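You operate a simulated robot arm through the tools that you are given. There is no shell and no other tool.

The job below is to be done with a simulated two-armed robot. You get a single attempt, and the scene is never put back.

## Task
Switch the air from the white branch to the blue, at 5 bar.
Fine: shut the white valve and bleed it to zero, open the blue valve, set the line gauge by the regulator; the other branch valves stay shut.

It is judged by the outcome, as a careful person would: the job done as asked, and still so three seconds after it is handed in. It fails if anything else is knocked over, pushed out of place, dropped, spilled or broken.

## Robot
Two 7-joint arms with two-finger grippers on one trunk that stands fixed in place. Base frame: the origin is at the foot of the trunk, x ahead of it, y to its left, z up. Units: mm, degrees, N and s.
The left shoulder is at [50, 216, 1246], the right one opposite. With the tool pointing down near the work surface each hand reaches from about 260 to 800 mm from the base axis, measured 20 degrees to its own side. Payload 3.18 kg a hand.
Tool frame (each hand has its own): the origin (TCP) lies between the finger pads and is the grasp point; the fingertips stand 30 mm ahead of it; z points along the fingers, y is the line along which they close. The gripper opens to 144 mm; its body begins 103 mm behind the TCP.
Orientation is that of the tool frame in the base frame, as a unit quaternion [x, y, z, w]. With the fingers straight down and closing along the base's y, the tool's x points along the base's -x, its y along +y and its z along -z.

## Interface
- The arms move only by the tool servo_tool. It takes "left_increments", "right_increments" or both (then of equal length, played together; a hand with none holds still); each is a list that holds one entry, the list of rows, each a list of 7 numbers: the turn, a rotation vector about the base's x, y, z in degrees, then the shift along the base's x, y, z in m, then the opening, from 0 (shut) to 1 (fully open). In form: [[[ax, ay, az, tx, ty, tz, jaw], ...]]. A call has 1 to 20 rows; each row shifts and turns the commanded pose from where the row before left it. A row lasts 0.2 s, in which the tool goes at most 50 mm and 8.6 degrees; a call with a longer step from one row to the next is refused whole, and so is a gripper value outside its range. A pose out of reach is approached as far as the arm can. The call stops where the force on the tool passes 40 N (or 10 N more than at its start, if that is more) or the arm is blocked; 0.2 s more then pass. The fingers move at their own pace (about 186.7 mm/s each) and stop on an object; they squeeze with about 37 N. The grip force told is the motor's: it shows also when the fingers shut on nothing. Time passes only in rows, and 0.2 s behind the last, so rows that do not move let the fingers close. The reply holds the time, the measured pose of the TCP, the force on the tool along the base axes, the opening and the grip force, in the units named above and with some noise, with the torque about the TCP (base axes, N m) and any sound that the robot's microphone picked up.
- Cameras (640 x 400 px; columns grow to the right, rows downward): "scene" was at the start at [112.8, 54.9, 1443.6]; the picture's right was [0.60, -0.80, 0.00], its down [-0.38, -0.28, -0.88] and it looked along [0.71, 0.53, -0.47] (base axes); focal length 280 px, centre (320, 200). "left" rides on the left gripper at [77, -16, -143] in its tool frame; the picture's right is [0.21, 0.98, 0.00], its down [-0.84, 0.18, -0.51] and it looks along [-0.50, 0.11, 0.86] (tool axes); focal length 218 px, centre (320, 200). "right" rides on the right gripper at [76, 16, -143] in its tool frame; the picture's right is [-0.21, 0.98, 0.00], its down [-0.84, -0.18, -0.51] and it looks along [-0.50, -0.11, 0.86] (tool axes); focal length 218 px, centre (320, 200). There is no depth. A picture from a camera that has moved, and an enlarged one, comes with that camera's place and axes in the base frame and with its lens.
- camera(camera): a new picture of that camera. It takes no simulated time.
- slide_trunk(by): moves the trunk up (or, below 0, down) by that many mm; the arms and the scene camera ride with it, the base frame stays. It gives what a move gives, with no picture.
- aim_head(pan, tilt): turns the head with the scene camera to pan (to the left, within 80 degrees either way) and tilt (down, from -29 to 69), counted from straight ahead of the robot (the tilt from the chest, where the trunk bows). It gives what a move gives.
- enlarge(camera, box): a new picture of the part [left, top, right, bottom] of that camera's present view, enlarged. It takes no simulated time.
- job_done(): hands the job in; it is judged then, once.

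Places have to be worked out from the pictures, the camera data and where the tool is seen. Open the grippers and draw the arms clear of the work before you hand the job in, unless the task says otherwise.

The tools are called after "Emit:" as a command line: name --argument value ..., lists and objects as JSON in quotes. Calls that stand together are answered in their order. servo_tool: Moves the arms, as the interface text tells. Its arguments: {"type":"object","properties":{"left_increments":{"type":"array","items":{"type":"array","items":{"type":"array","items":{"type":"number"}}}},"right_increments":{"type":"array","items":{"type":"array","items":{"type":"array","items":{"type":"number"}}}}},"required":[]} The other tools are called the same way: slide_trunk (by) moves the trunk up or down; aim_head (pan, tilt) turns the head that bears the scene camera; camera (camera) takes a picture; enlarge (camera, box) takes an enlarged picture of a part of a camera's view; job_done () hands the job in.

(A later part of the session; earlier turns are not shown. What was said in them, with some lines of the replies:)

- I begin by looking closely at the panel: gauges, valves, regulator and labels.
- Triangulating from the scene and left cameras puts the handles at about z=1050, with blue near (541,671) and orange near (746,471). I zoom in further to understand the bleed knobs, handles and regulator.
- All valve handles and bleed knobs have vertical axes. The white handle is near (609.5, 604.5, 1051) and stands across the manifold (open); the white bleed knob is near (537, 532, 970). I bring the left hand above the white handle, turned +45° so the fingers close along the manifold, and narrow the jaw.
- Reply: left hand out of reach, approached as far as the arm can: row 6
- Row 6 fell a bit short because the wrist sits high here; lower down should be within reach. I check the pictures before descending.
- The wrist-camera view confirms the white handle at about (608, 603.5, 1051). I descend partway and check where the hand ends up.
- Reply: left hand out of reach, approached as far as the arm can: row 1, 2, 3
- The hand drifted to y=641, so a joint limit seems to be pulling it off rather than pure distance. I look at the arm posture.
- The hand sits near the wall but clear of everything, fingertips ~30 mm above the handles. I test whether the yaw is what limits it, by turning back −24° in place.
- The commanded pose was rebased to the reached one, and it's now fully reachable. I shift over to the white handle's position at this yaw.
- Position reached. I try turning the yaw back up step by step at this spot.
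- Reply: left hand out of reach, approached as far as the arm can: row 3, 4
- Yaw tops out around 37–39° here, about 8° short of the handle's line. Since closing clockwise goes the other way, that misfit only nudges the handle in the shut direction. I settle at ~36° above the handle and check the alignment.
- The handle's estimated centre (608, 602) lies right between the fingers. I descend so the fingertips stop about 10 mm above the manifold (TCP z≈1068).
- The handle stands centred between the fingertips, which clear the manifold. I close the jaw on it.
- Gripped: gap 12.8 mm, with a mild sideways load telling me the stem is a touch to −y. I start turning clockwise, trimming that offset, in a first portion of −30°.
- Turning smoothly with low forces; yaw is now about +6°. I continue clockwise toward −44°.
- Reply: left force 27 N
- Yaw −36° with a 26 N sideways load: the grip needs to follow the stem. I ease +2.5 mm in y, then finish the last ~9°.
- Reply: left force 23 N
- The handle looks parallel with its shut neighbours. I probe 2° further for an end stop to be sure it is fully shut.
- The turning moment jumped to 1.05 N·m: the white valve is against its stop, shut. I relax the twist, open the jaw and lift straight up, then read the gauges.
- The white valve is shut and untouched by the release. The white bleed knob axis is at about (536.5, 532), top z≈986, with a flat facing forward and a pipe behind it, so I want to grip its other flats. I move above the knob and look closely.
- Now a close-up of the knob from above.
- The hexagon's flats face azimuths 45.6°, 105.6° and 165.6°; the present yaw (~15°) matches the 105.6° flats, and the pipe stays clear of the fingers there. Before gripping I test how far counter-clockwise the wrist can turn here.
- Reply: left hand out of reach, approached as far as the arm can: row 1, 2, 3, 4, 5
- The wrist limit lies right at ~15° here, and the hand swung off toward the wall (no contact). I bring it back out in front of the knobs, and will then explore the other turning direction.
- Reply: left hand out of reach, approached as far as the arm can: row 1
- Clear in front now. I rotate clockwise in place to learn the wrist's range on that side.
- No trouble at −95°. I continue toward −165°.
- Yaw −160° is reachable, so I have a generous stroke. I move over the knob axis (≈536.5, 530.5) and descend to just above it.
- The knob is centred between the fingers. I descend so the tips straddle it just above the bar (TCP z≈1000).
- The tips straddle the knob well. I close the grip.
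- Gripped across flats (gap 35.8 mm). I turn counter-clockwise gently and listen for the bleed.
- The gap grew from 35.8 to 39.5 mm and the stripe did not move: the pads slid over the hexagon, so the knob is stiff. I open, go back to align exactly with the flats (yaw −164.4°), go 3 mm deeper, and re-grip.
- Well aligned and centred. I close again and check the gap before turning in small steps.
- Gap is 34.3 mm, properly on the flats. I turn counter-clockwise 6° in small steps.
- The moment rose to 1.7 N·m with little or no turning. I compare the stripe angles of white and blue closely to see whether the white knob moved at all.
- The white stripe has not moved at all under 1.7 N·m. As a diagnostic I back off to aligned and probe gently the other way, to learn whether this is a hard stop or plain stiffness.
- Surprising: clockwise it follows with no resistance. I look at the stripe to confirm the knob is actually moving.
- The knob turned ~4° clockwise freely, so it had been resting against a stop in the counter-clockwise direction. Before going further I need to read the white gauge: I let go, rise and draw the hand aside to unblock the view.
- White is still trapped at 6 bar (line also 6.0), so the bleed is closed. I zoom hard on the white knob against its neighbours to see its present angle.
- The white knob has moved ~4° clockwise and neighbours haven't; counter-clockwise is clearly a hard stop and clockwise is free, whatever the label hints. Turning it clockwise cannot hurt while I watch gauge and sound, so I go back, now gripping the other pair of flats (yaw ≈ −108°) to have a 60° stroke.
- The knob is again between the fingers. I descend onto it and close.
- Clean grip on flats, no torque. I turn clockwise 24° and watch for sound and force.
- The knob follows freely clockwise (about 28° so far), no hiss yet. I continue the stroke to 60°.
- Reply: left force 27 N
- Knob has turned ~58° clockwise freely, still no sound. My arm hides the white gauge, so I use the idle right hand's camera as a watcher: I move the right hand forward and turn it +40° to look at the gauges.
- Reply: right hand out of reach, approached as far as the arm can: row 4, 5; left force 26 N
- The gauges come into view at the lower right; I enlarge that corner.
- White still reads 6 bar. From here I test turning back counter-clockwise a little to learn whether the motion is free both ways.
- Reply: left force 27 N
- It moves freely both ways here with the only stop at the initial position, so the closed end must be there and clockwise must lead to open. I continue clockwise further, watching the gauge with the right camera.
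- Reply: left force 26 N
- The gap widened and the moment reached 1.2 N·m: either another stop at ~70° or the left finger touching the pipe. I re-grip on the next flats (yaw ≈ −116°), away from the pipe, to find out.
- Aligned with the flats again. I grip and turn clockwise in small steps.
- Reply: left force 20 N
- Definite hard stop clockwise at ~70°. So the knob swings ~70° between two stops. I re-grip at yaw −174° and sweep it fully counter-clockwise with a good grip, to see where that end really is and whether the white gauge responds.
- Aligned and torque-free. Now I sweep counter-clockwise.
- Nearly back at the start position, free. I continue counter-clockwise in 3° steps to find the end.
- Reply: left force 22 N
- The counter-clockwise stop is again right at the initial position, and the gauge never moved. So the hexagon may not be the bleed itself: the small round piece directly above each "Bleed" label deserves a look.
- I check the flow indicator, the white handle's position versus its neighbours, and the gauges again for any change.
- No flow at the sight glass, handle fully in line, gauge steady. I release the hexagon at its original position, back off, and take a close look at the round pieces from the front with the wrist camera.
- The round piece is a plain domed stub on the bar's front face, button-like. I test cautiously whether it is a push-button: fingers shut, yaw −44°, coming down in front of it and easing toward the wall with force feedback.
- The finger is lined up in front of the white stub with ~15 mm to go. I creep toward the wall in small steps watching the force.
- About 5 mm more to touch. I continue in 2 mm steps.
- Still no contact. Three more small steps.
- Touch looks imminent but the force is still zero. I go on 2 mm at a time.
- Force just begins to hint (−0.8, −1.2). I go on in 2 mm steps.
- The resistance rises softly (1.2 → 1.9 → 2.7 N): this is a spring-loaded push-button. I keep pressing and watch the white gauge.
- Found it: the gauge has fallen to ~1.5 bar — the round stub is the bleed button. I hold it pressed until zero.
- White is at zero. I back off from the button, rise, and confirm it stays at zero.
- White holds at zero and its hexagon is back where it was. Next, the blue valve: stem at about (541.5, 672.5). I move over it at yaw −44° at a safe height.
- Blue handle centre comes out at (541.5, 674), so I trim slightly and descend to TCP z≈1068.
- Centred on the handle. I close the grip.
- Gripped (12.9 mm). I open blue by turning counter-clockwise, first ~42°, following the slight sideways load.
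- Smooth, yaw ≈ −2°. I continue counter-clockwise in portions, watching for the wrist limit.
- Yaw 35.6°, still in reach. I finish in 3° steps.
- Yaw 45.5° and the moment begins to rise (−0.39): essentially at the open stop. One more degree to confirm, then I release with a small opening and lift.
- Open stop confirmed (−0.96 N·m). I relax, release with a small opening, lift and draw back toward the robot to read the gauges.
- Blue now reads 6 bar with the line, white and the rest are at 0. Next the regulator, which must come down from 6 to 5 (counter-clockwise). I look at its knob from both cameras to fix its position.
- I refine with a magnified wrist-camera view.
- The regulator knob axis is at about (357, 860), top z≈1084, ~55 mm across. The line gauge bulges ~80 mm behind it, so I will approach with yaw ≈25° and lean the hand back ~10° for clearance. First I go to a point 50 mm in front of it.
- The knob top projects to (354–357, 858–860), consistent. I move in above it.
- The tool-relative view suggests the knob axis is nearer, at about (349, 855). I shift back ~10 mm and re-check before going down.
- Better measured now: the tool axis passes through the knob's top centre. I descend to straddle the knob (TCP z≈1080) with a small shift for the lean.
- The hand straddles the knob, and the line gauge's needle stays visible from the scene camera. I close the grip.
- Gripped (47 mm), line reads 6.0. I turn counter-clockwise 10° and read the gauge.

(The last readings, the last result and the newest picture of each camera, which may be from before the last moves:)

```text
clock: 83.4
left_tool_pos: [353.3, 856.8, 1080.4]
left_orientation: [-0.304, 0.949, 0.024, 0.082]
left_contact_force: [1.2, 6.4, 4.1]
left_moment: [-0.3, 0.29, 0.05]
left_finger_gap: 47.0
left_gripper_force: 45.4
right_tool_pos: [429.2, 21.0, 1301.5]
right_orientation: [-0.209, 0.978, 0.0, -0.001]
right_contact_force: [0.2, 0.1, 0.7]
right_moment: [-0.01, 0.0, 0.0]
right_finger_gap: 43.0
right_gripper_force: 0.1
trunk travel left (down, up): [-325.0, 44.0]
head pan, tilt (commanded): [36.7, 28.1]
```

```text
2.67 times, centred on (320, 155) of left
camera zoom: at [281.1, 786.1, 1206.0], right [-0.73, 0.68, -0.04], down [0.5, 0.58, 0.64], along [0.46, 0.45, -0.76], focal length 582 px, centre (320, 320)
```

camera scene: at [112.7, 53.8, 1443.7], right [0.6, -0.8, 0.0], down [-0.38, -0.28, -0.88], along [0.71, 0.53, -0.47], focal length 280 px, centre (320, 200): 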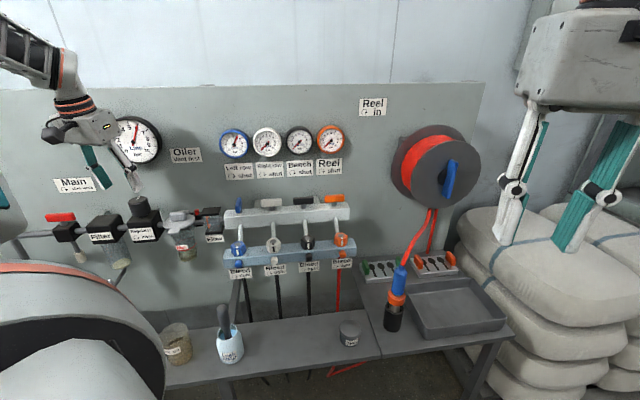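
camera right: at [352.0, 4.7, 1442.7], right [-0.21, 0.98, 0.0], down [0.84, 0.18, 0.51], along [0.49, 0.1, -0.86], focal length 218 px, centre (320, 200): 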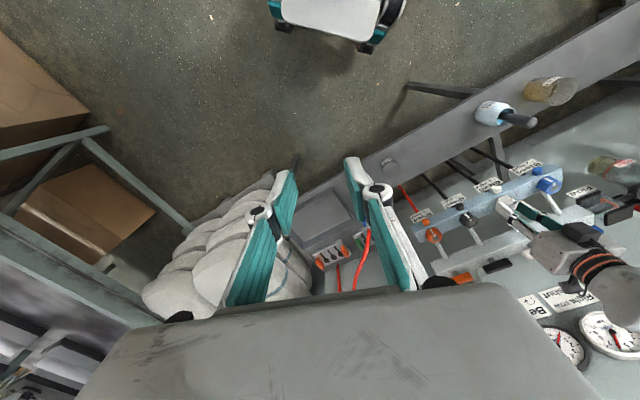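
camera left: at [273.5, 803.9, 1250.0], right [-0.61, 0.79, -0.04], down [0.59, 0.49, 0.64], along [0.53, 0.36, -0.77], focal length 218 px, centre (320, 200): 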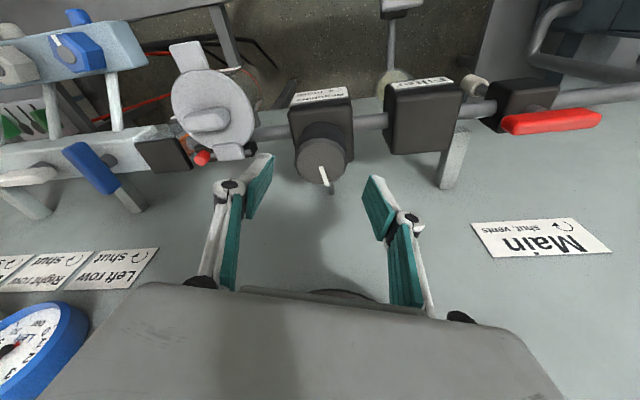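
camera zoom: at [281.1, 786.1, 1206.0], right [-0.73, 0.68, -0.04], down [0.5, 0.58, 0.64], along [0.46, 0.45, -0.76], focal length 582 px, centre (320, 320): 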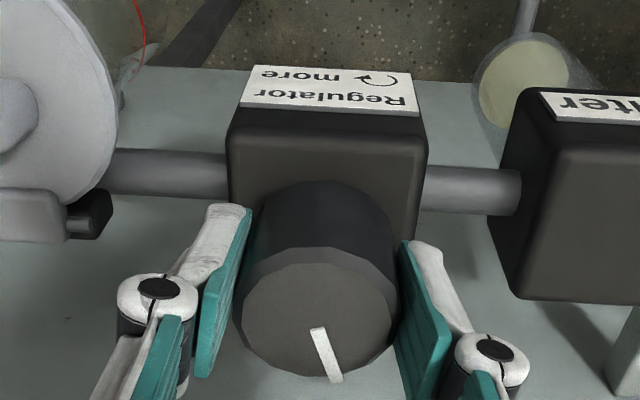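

10° lowered it to ≈5.63, so about 27° per bar. I turn a further 15° and re-read.

Emit:
servo_tool --left_increments '[[[0, 0, 5, 0, 0, 0, 0.0], [0, 0, 5, 0, 0, 0, 0.0], [0, 0, 5, 0, 0, 0, 0.0], [0, 0, 0, 0, 0, 0, 0.0], [0, 0, 0, 0, 0, 0, 0.0], [0, 0, 0, 0, 0, 0, 0.0]]]'

Emit:
enlarge --camera "scene" --box '[100, 100, 180, 150]'

```text
clock: 84.8
left_tool_pos: [354.3, 855.6, 1079.9]
left_orientation: [-0.425, 0.901, 0.033, 0.079]
left_contact_force: [7.5, 1.2, 4.6]
left_moment: [-0.38, -0.57, 0.0]
left_finger_gap: 47.1
left_gripper_force: 45.3
right_tool_pos: [429.5, 20.4, 1300.7]
right_orientation: [-0.208, 0.978, 0.0, -0.001]
right_contact_force: [0.0, -0.2, -0.5]
right_moment: [0.0, 0.02, -0.01]
right_finger_gap: 43.4
right_gripper_force: 0.0
trunk travel left (down, up): [-325.0, 44.0]
head pan, tilt (commanded): [36.7, 28.1]
```

```text
8.00 times, centred on (140, 125) of scene
camera zoom: at [113.5, 54.5, 1443.6], right [0.6, -0.8, 0.0], down [-0.38, -0.28, -0.88], along [0.71, 0.53, -0.47], focal length 2241 px, centre (1760, 800)
```

zoom: 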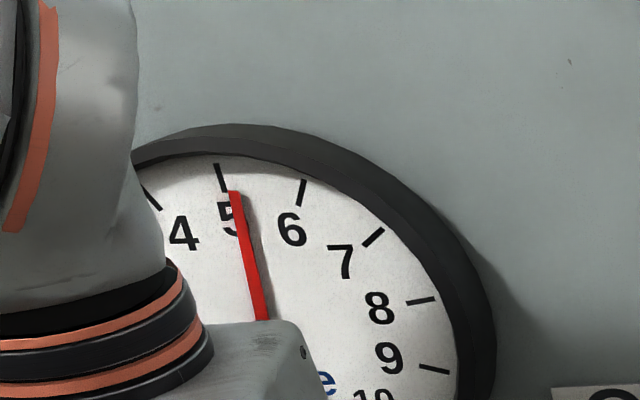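

≈5.15–5.18 now. I turn another 4.5° and look again.

Emit:
servo_tool --left_increments '[[[0, 0, 2.5, 0, 0, 0, 0.0], [0, 0, 2, 0, 0, 0, 0.0], [0, 0, 0, 0, 0, 0, 0.0], [0, 0, 0, 0, 0, 0, 0.0], [0, 0, 0, 0, 0, 0, 0.0]]]'

Emit:
enlarge --camera "scene" --box '[108, 105, 172, 145]'

```text
clock: 86.0
left_tool_pos: [354.8, 856.0, 1079.6]
left_orientation: [-0.46, 0.884, 0.037, 0.077]
left_contact_force: [9.1, -2.3, 0.6]
left_moment: [0.12, -0.49, -0.02]
left_finger_gap: 47.0
left_gripper_force: 45.1
right_tool_pos: [430.5, 21.2, 1301.4]
right_orientation: [-0.208, 0.978, 0.001, -0.001]
right_contact_force: [-0.2, -0.7, -0.9]
right_moment: [-0.01, 0.02, -0.02]
right_finger_gap: 43.1
right_gripper_force: 0.0
trunk travel left (down, up): [-325.0, 44.0]
head pan, tilt (commanded): [36.7, 28.1]
```

```text
10.00 times, centred on (140, 125) of scene
camera zoom: at [113.9, 54.3, 1443.5], right [0.6, -0.8, 0.0], down [-0.38, -0.28, -0.88], along [0.71, 0.53, -0.47], focal length 2801 px, centre (2120, 950)
```

zoom: 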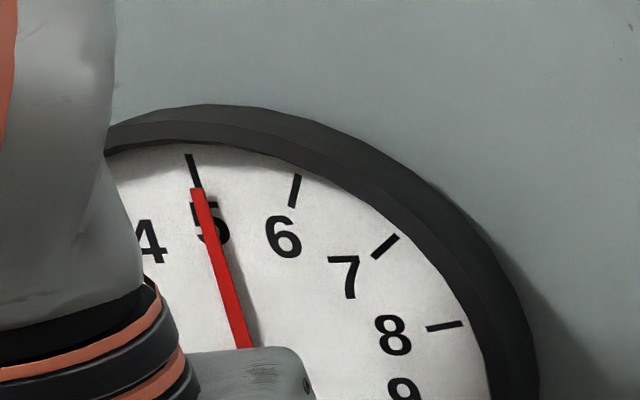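

The needle lies on the 5 mark (≈5.0). I open just enough to let go, lift straight up, draw back, and read the gauge unobstructed.

Emit:
servo_tool --left_increments '[[[0, 0, 0, 0, 0, 0, 0.42], [0, 0, 0, 0, 0, 0, 0.42], [0, 0, 0, 0, 0, 0.02, 0.42], [0, 0, 0, 0, 0, 0.03, 0.42], [0, 0, 0, -0.012, -0.012, 0.02, 0.42], [0, 0, -6, -0.025, -0.025, 0, 0.42], [0, 0, -8, -0.03, -0.03, 0, 0.42], [0, 0, -8, -0.03, -0.03, 0, 0.42]]]'

Emit:
camera --camera "scene"

Emit:
enlarge --camera "scene" --box '[95, 110, 175, 170]'

Emit:
enlarge --camera "scene" --box '[206, 110, 366, 210]'

```text
clock: 87.8
left_tool_pos: [254.9, 759.2, 1146.4]
left_orientation: [-0.282, 0.955, 0.022, 0.084]
left_contact_force: [0.2, 0.8, 0.5]
left_moment: [-0.01, -0.06, -0.02]
left_finger_gap: 60.6
left_gripper_force: 0.0
right_tool_pos: [427.2, 19.8, 1301.1]
right_orientation: [-0.207, 0.978, 0.001, 0.0]
right_contact_force: [-0.6, -0.6, 0.6]
right_moment: [0.05, -0.04, 0.01]
right_finger_gap: 43.0
right_gripper_force: 0.0
trunk travel left (down, up): [-325.0, 44.0]
head pan, tilt (commanded): [36.7, 28.1]
```

```text
taken
camera scene: at [111.0, 54.5, 1443.8], right [0.6, -0.8, 0.0], down [-0.38, -0.28, -0.88], along [0.71, 0.53, -0.47], focal length 280 px, centre (320, 200)
```

scene: 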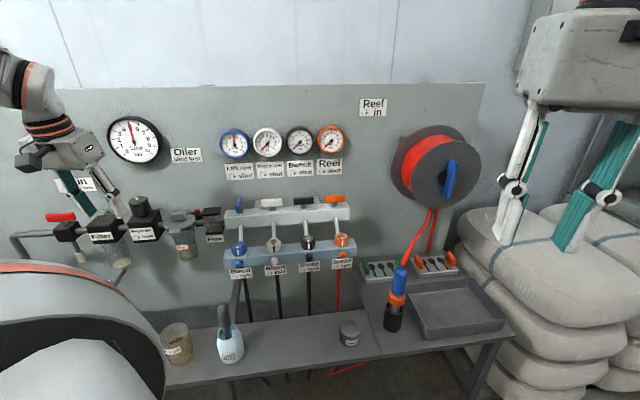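

```text
6.67 times, centred on (135, 140) of scene
camera zoom: at [111.0, 54.5, 1443.8], right [0.6, -0.8, 0.0], down [-0.38, -0.28, -0.88], along [0.71, 0.53, -0.47], focal length 1868 px, centre (1553, 600)
```

zoom: 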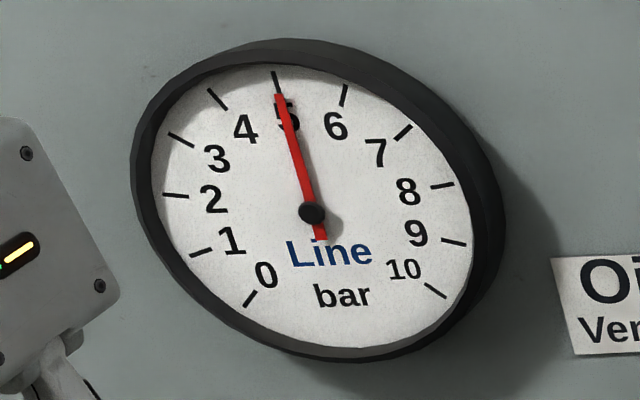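

```text
4.00 times, centred on (286, 160) of scene
camera zoom: at [111.0, 54.5, 1443.8], right [0.6, -0.8, 0.0], down [-0.38, -0.28, -0.88], along [0.71, 0.53, -0.47], focal length 1121 px, centre (456, 360)
```

zoom: 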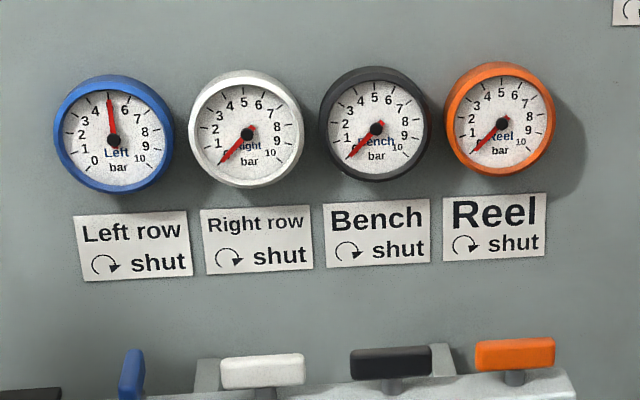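

Blue follows at about 5. I magnify both gauges for a precise reading.

Emit:
enlarge --camera "scene" --box '[119, 112, 151, 148]'

Emit:
enlarge --camera "scene" --box '[218, 126, 254, 162]'

```text
11.11 times, centred on (135, 130) of scene
camera zoom: at [111.0, 54.5, 1443.8], right [0.6, -0.8, 0.0], down [-0.38, -0.28, -0.88], along [0.71, 0.53, -0.47], focal length 3113 px, centre (2376, 978)
```

zoom: 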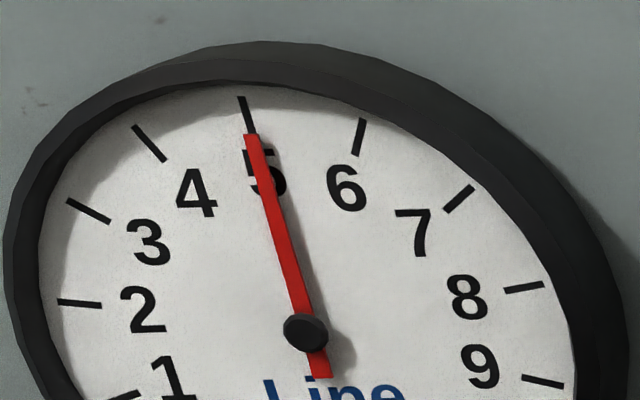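

```text
11.11 times, centred on (236, 144) of scene
camera zoom: at [111.0, 54.5, 1443.8], right [0.6, -0.8, 0.0], down [-0.38, -0.28, -0.88], along [0.71, 0.53, -0.47], focal length 3113 px, centre (1253, 822)
```

zoom: 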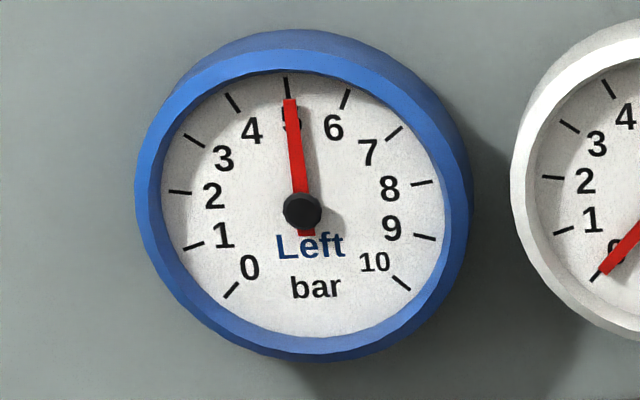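

Using the dial's symmetry axis, the line reads 5.0 (within ~0.03) and blue likewise 5.0. I now draw both arms back clear, open the grippers, and let a few seconds pass to verify stability.

Emit:
servo_tool --left_increments '[[[0, 0, 0, 0.01, -0.03, 0.02, 0.5], [-1.8, 2.8, 0, 0.019, -0.0315, 0.024, 0.6], [-1.8, 2.8, 0, 0.019, -0.0315, 0.024, 0.8], [-1.8, 2.8, 0, 0.019, -0.0315, 0.024, 1.0], [0, 0, -8, 0.019, -0.0315, 0.024, 1.0], [0, 0, -8, 0.019, -0.0315, 0.024, 1.0], [0, 0, -8, 0.019, -0.0315, 0.024, 1.0]]]' --right_increments '[[[0, 0, -8, -0.03, 0.008, 0, 0.5], [0, 0, -8, -0.03, 0.008, 0, 0.8], [0, 0, -8, -0.029, 0.008, 0, 1.0], [0, 0, 0, 0, 0, 0, 1.0], [0, 0, 0, 0, 0, 0, 1.0], [0, 0, 0, 0, 0, 0, 1.0], [0, 0, 0, 0, 0, 0, 1.0]]]'

Emit:
servo_tool --left_increments '[[[0, 0, 0, 0, 0, 0, 1.0], [0, 0, 0, 0, 0, 0, 1.0], [0, 0, 0, 0, 0, 0, 1.0], [0, 0, 0, 0, 0, 0, 1.0], [0, 0, 0, 0, 0, 0, 1.0], [0, 0, 0, 0, 0, 0, 1.0], [0, 0, 0, 0, 0, 0, 1.0], [0, 0, 0, 0, 0, 0, 1.0], [0, 0, 0, 0, 0, 0, 1.0], [0, 0, 0, 0, 0, 0, 1.0], [0, 0, 0, 0, 0, 0, 1.0], [0, 0, 0, 0, 0, 0, 1.0], [0, 0, 0, 0, 0, 0, 1.0], [0, 0, 0, 0, 0, 0, 1.0], [0, 0, 0, 0, 0, 0, 1.0]]]'

Emit:
camera --camera "scene"

Emit:
enlarge --camera "scene" --box '[95, 110, 175, 170]'

Emit:
enlarge --camera "scene" --box '[206, 110, 366, 210]'

Emit:
enlarge --camera "scene" --box '[214, 190, 358, 280]'

```text
clock: 89.4
left_tool_pos: [379.3, 539.7, 1311.3]
left_orientation: [-0.078, 0.997, -0.003, -0.002]
left_contact_force: [-0.4, 0.7, 0.2]
left_moment: [0.04, 0.01, -0.03]
left_finger_gap: 143.9
left_gripper_force: 0.0
right_tool_pos: [341.5, 44.1, 1299.2]
right_orientation: [0.0, 1.0, 0.002, -0.001]
right_contact_force: [0.0, -0.1, -0.9]
right_moment: [0.03, -0.01, 0.01]
right_finger_gap: 143.5
right_gripper_force: 0.1
trunk travel left (down, up): [-325.0, 44.0]
head pan, tilt (commanded): [36.7, 28.1]
```

```text
clock: 92.6
left_tool_pos: [378.4, 540.8, 1311.3]
left_orientation: [-0.079, 0.997, -0.003, -0.002]
left_contact_force: [-0.2, -0.3, -0.2]
left_moment: [-0.02, 0.02, -0.01]
left_finger_gap: 144.1
left_gripper_force: 0.0
right_tool_pos: [340.6, 43.5, 1299.2]
right_orientation: [0.0, 1.0, -0.001, -0.001]
right_contact_force: [-0.1, -0.6, -0.1]
right_moment: [-0.01, 0.01, -0.01]
right_finger_gap: 143.9
right_gripper_force: 0.0
trunk travel left (down, up): [-325.0, 44.0]
head pan, tilt (commanded): [36.7, 28.1]
```

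```text
taken
camera scene: at [112.7, 54.8, 1443.6], right [0.6, -0.8, 0.0], down [-0.38, -0.28, -0.88], along [0.71, 0.53, -0.47], focal length 280 px, centre (320, 200)
```

scene: 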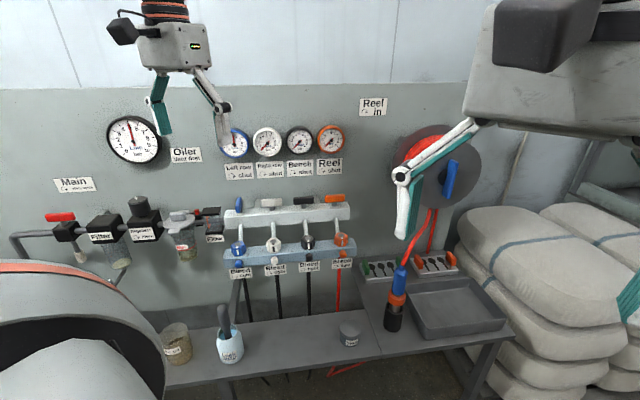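

```text
6.67 times, centred on (135, 140) of scene
camera zoom: at [112.7, 54.8, 1443.6], right [0.6, -0.8, 0.0], down [-0.38, -0.28, -0.88], along [0.71, 0.53, -0.47], focal length 1868 px, centre (1553, 600)
```

zoom: 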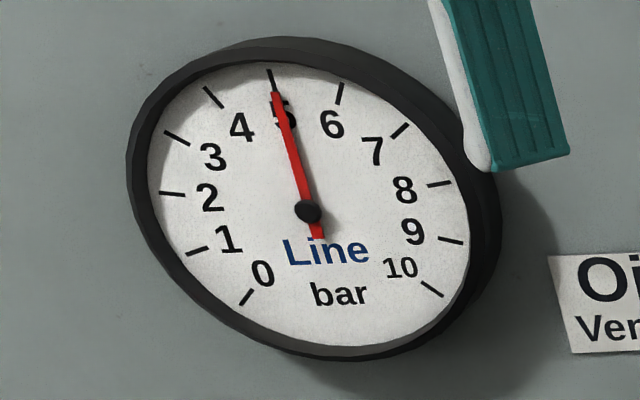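

```text
4.00 times, centred on (286, 160) of scene
camera zoom: at [112.7, 54.8, 1443.6], right [0.6, -0.8, 0.0], down [-0.38, -0.28, -0.88], along [0.71, 0.53, -0.47], focal length 1121 px, centre (456, 360)
```

zoom: 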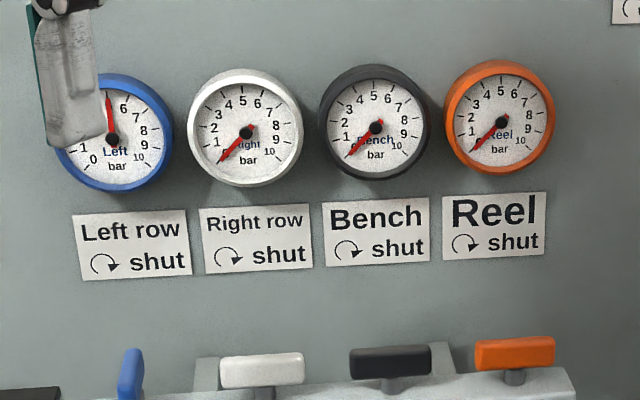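

```text
4.44 times, centred on (286, 235) of scene
camera zoom: at [112.7, 54.8, 1443.6], right [0.6, -0.8, 0.0], down [-0.38, -0.28, -0.88], along [0.71, 0.53, -0.47], focal length 1245 px, centre (471, 44)
```

zoom: 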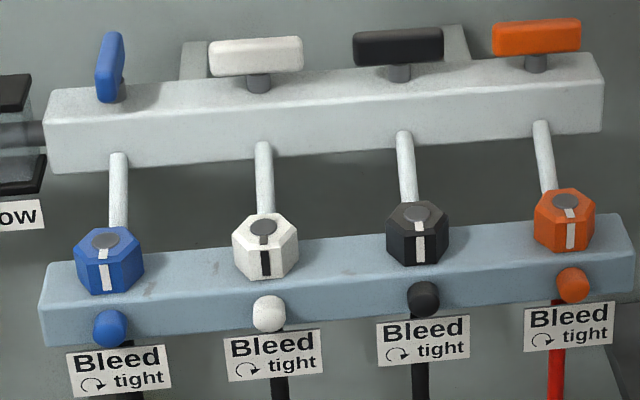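

Everything holds: line 5.0, blue ~5, white/bench/reel 0. I compare the white hexagon and button against the very first close-up to make sure they're as they were, and check the bench and blue gauge.

Emit:
enlarge --camera "scene" --box '[222, 230, 302, 280]'

Emit:
enlarge --camera "scene" --box '[222, 190, 302, 240]'

Emit:
enlarge --camera "scene" --box '[40, 180, 232, 300]'

```text
8.00 times, centred on (262, 255) of scene
camera zoom: at [112.7, 54.8, 1443.6], right [0.6, -0.8, 0.0], down [-0.38, -0.28, -0.88], along [0.71, 0.53, -0.47], focal length 2241 px, centre (784, -240)
```

zoom: 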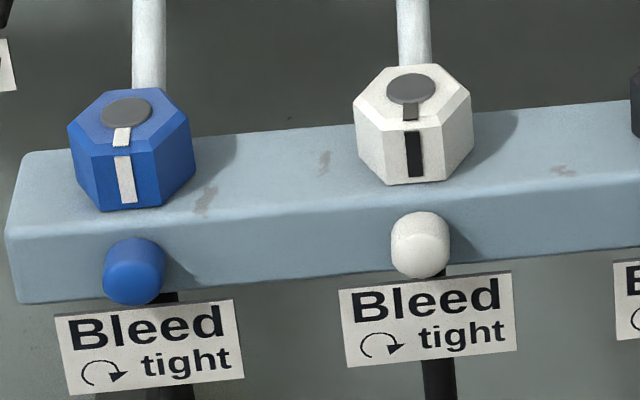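

```text
8.00 times, centred on (262, 215) of scene
camera zoom: at [112.7, 54.8, 1443.6], right [0.6, -0.8, 0.0], down [-0.38, -0.28, -0.88], along [0.71, 0.53, -0.47], focal length 2241 px, centre (784, 80)
```

zoom: 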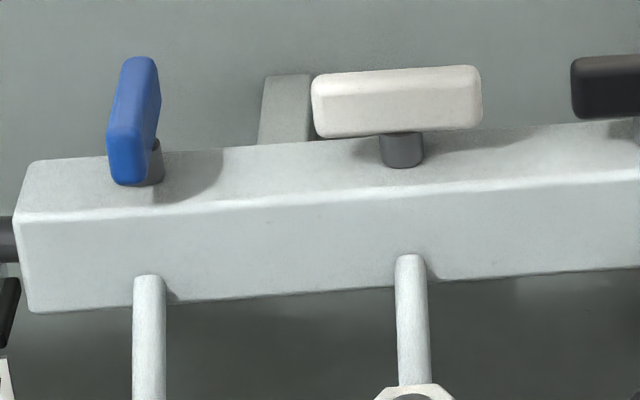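

```text
3.33 times, centred on (136, 240) of scene
camera zoom: at [112.7, 54.8, 1443.6], right [0.6, -0.8, 0.0], down [-0.38, -0.28, -0.88], along [0.71, 0.53, -0.47], focal length 934 px, centre (933, 67)
```

zoom: 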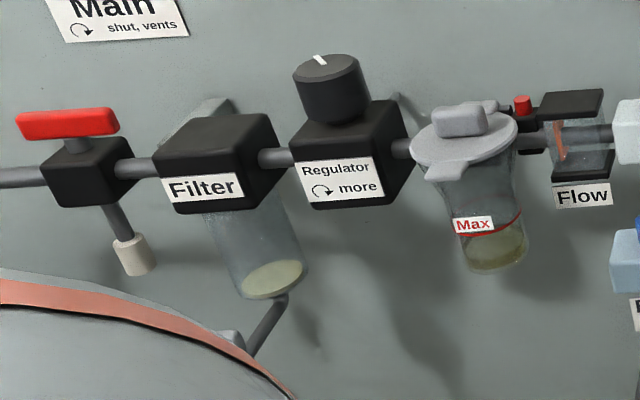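

The white hexagon and button match the first picture, white is shut and at zero, blue is open, the line sits at 5 bar, and both arms are clear with grippers open. I hand the job in.

Emit:
job_done

```text
The job is handed in.
```

The air is switched from the white branch to the blue, and the line gauge reads 5.0 bar, within about 0.03. All readings held steady for about 3 seconds, and nothing was knocked over or displaced.

- **White branch:** the valve is shut hard against its stop and the branch is bled to zero.
- **Blue branch:** the valve is open to its stop and its gauge reads about 5 bar.
- **Bench and reel:** I left both valves shut, and both gauges read zero.
- **Regulator:** turned down from 6 bar to 5 bar.

I first took the white hexagonal knob above the "Bleed" label for the bleed. I turned it about 70° clockwise and back, which did nothing to the pressure. The actual bleed is the small round push-button just above that label. The hexagon is back in its original position and matches the first close-up picture.

Both grippers are open and the arms are drawn back from the panel.
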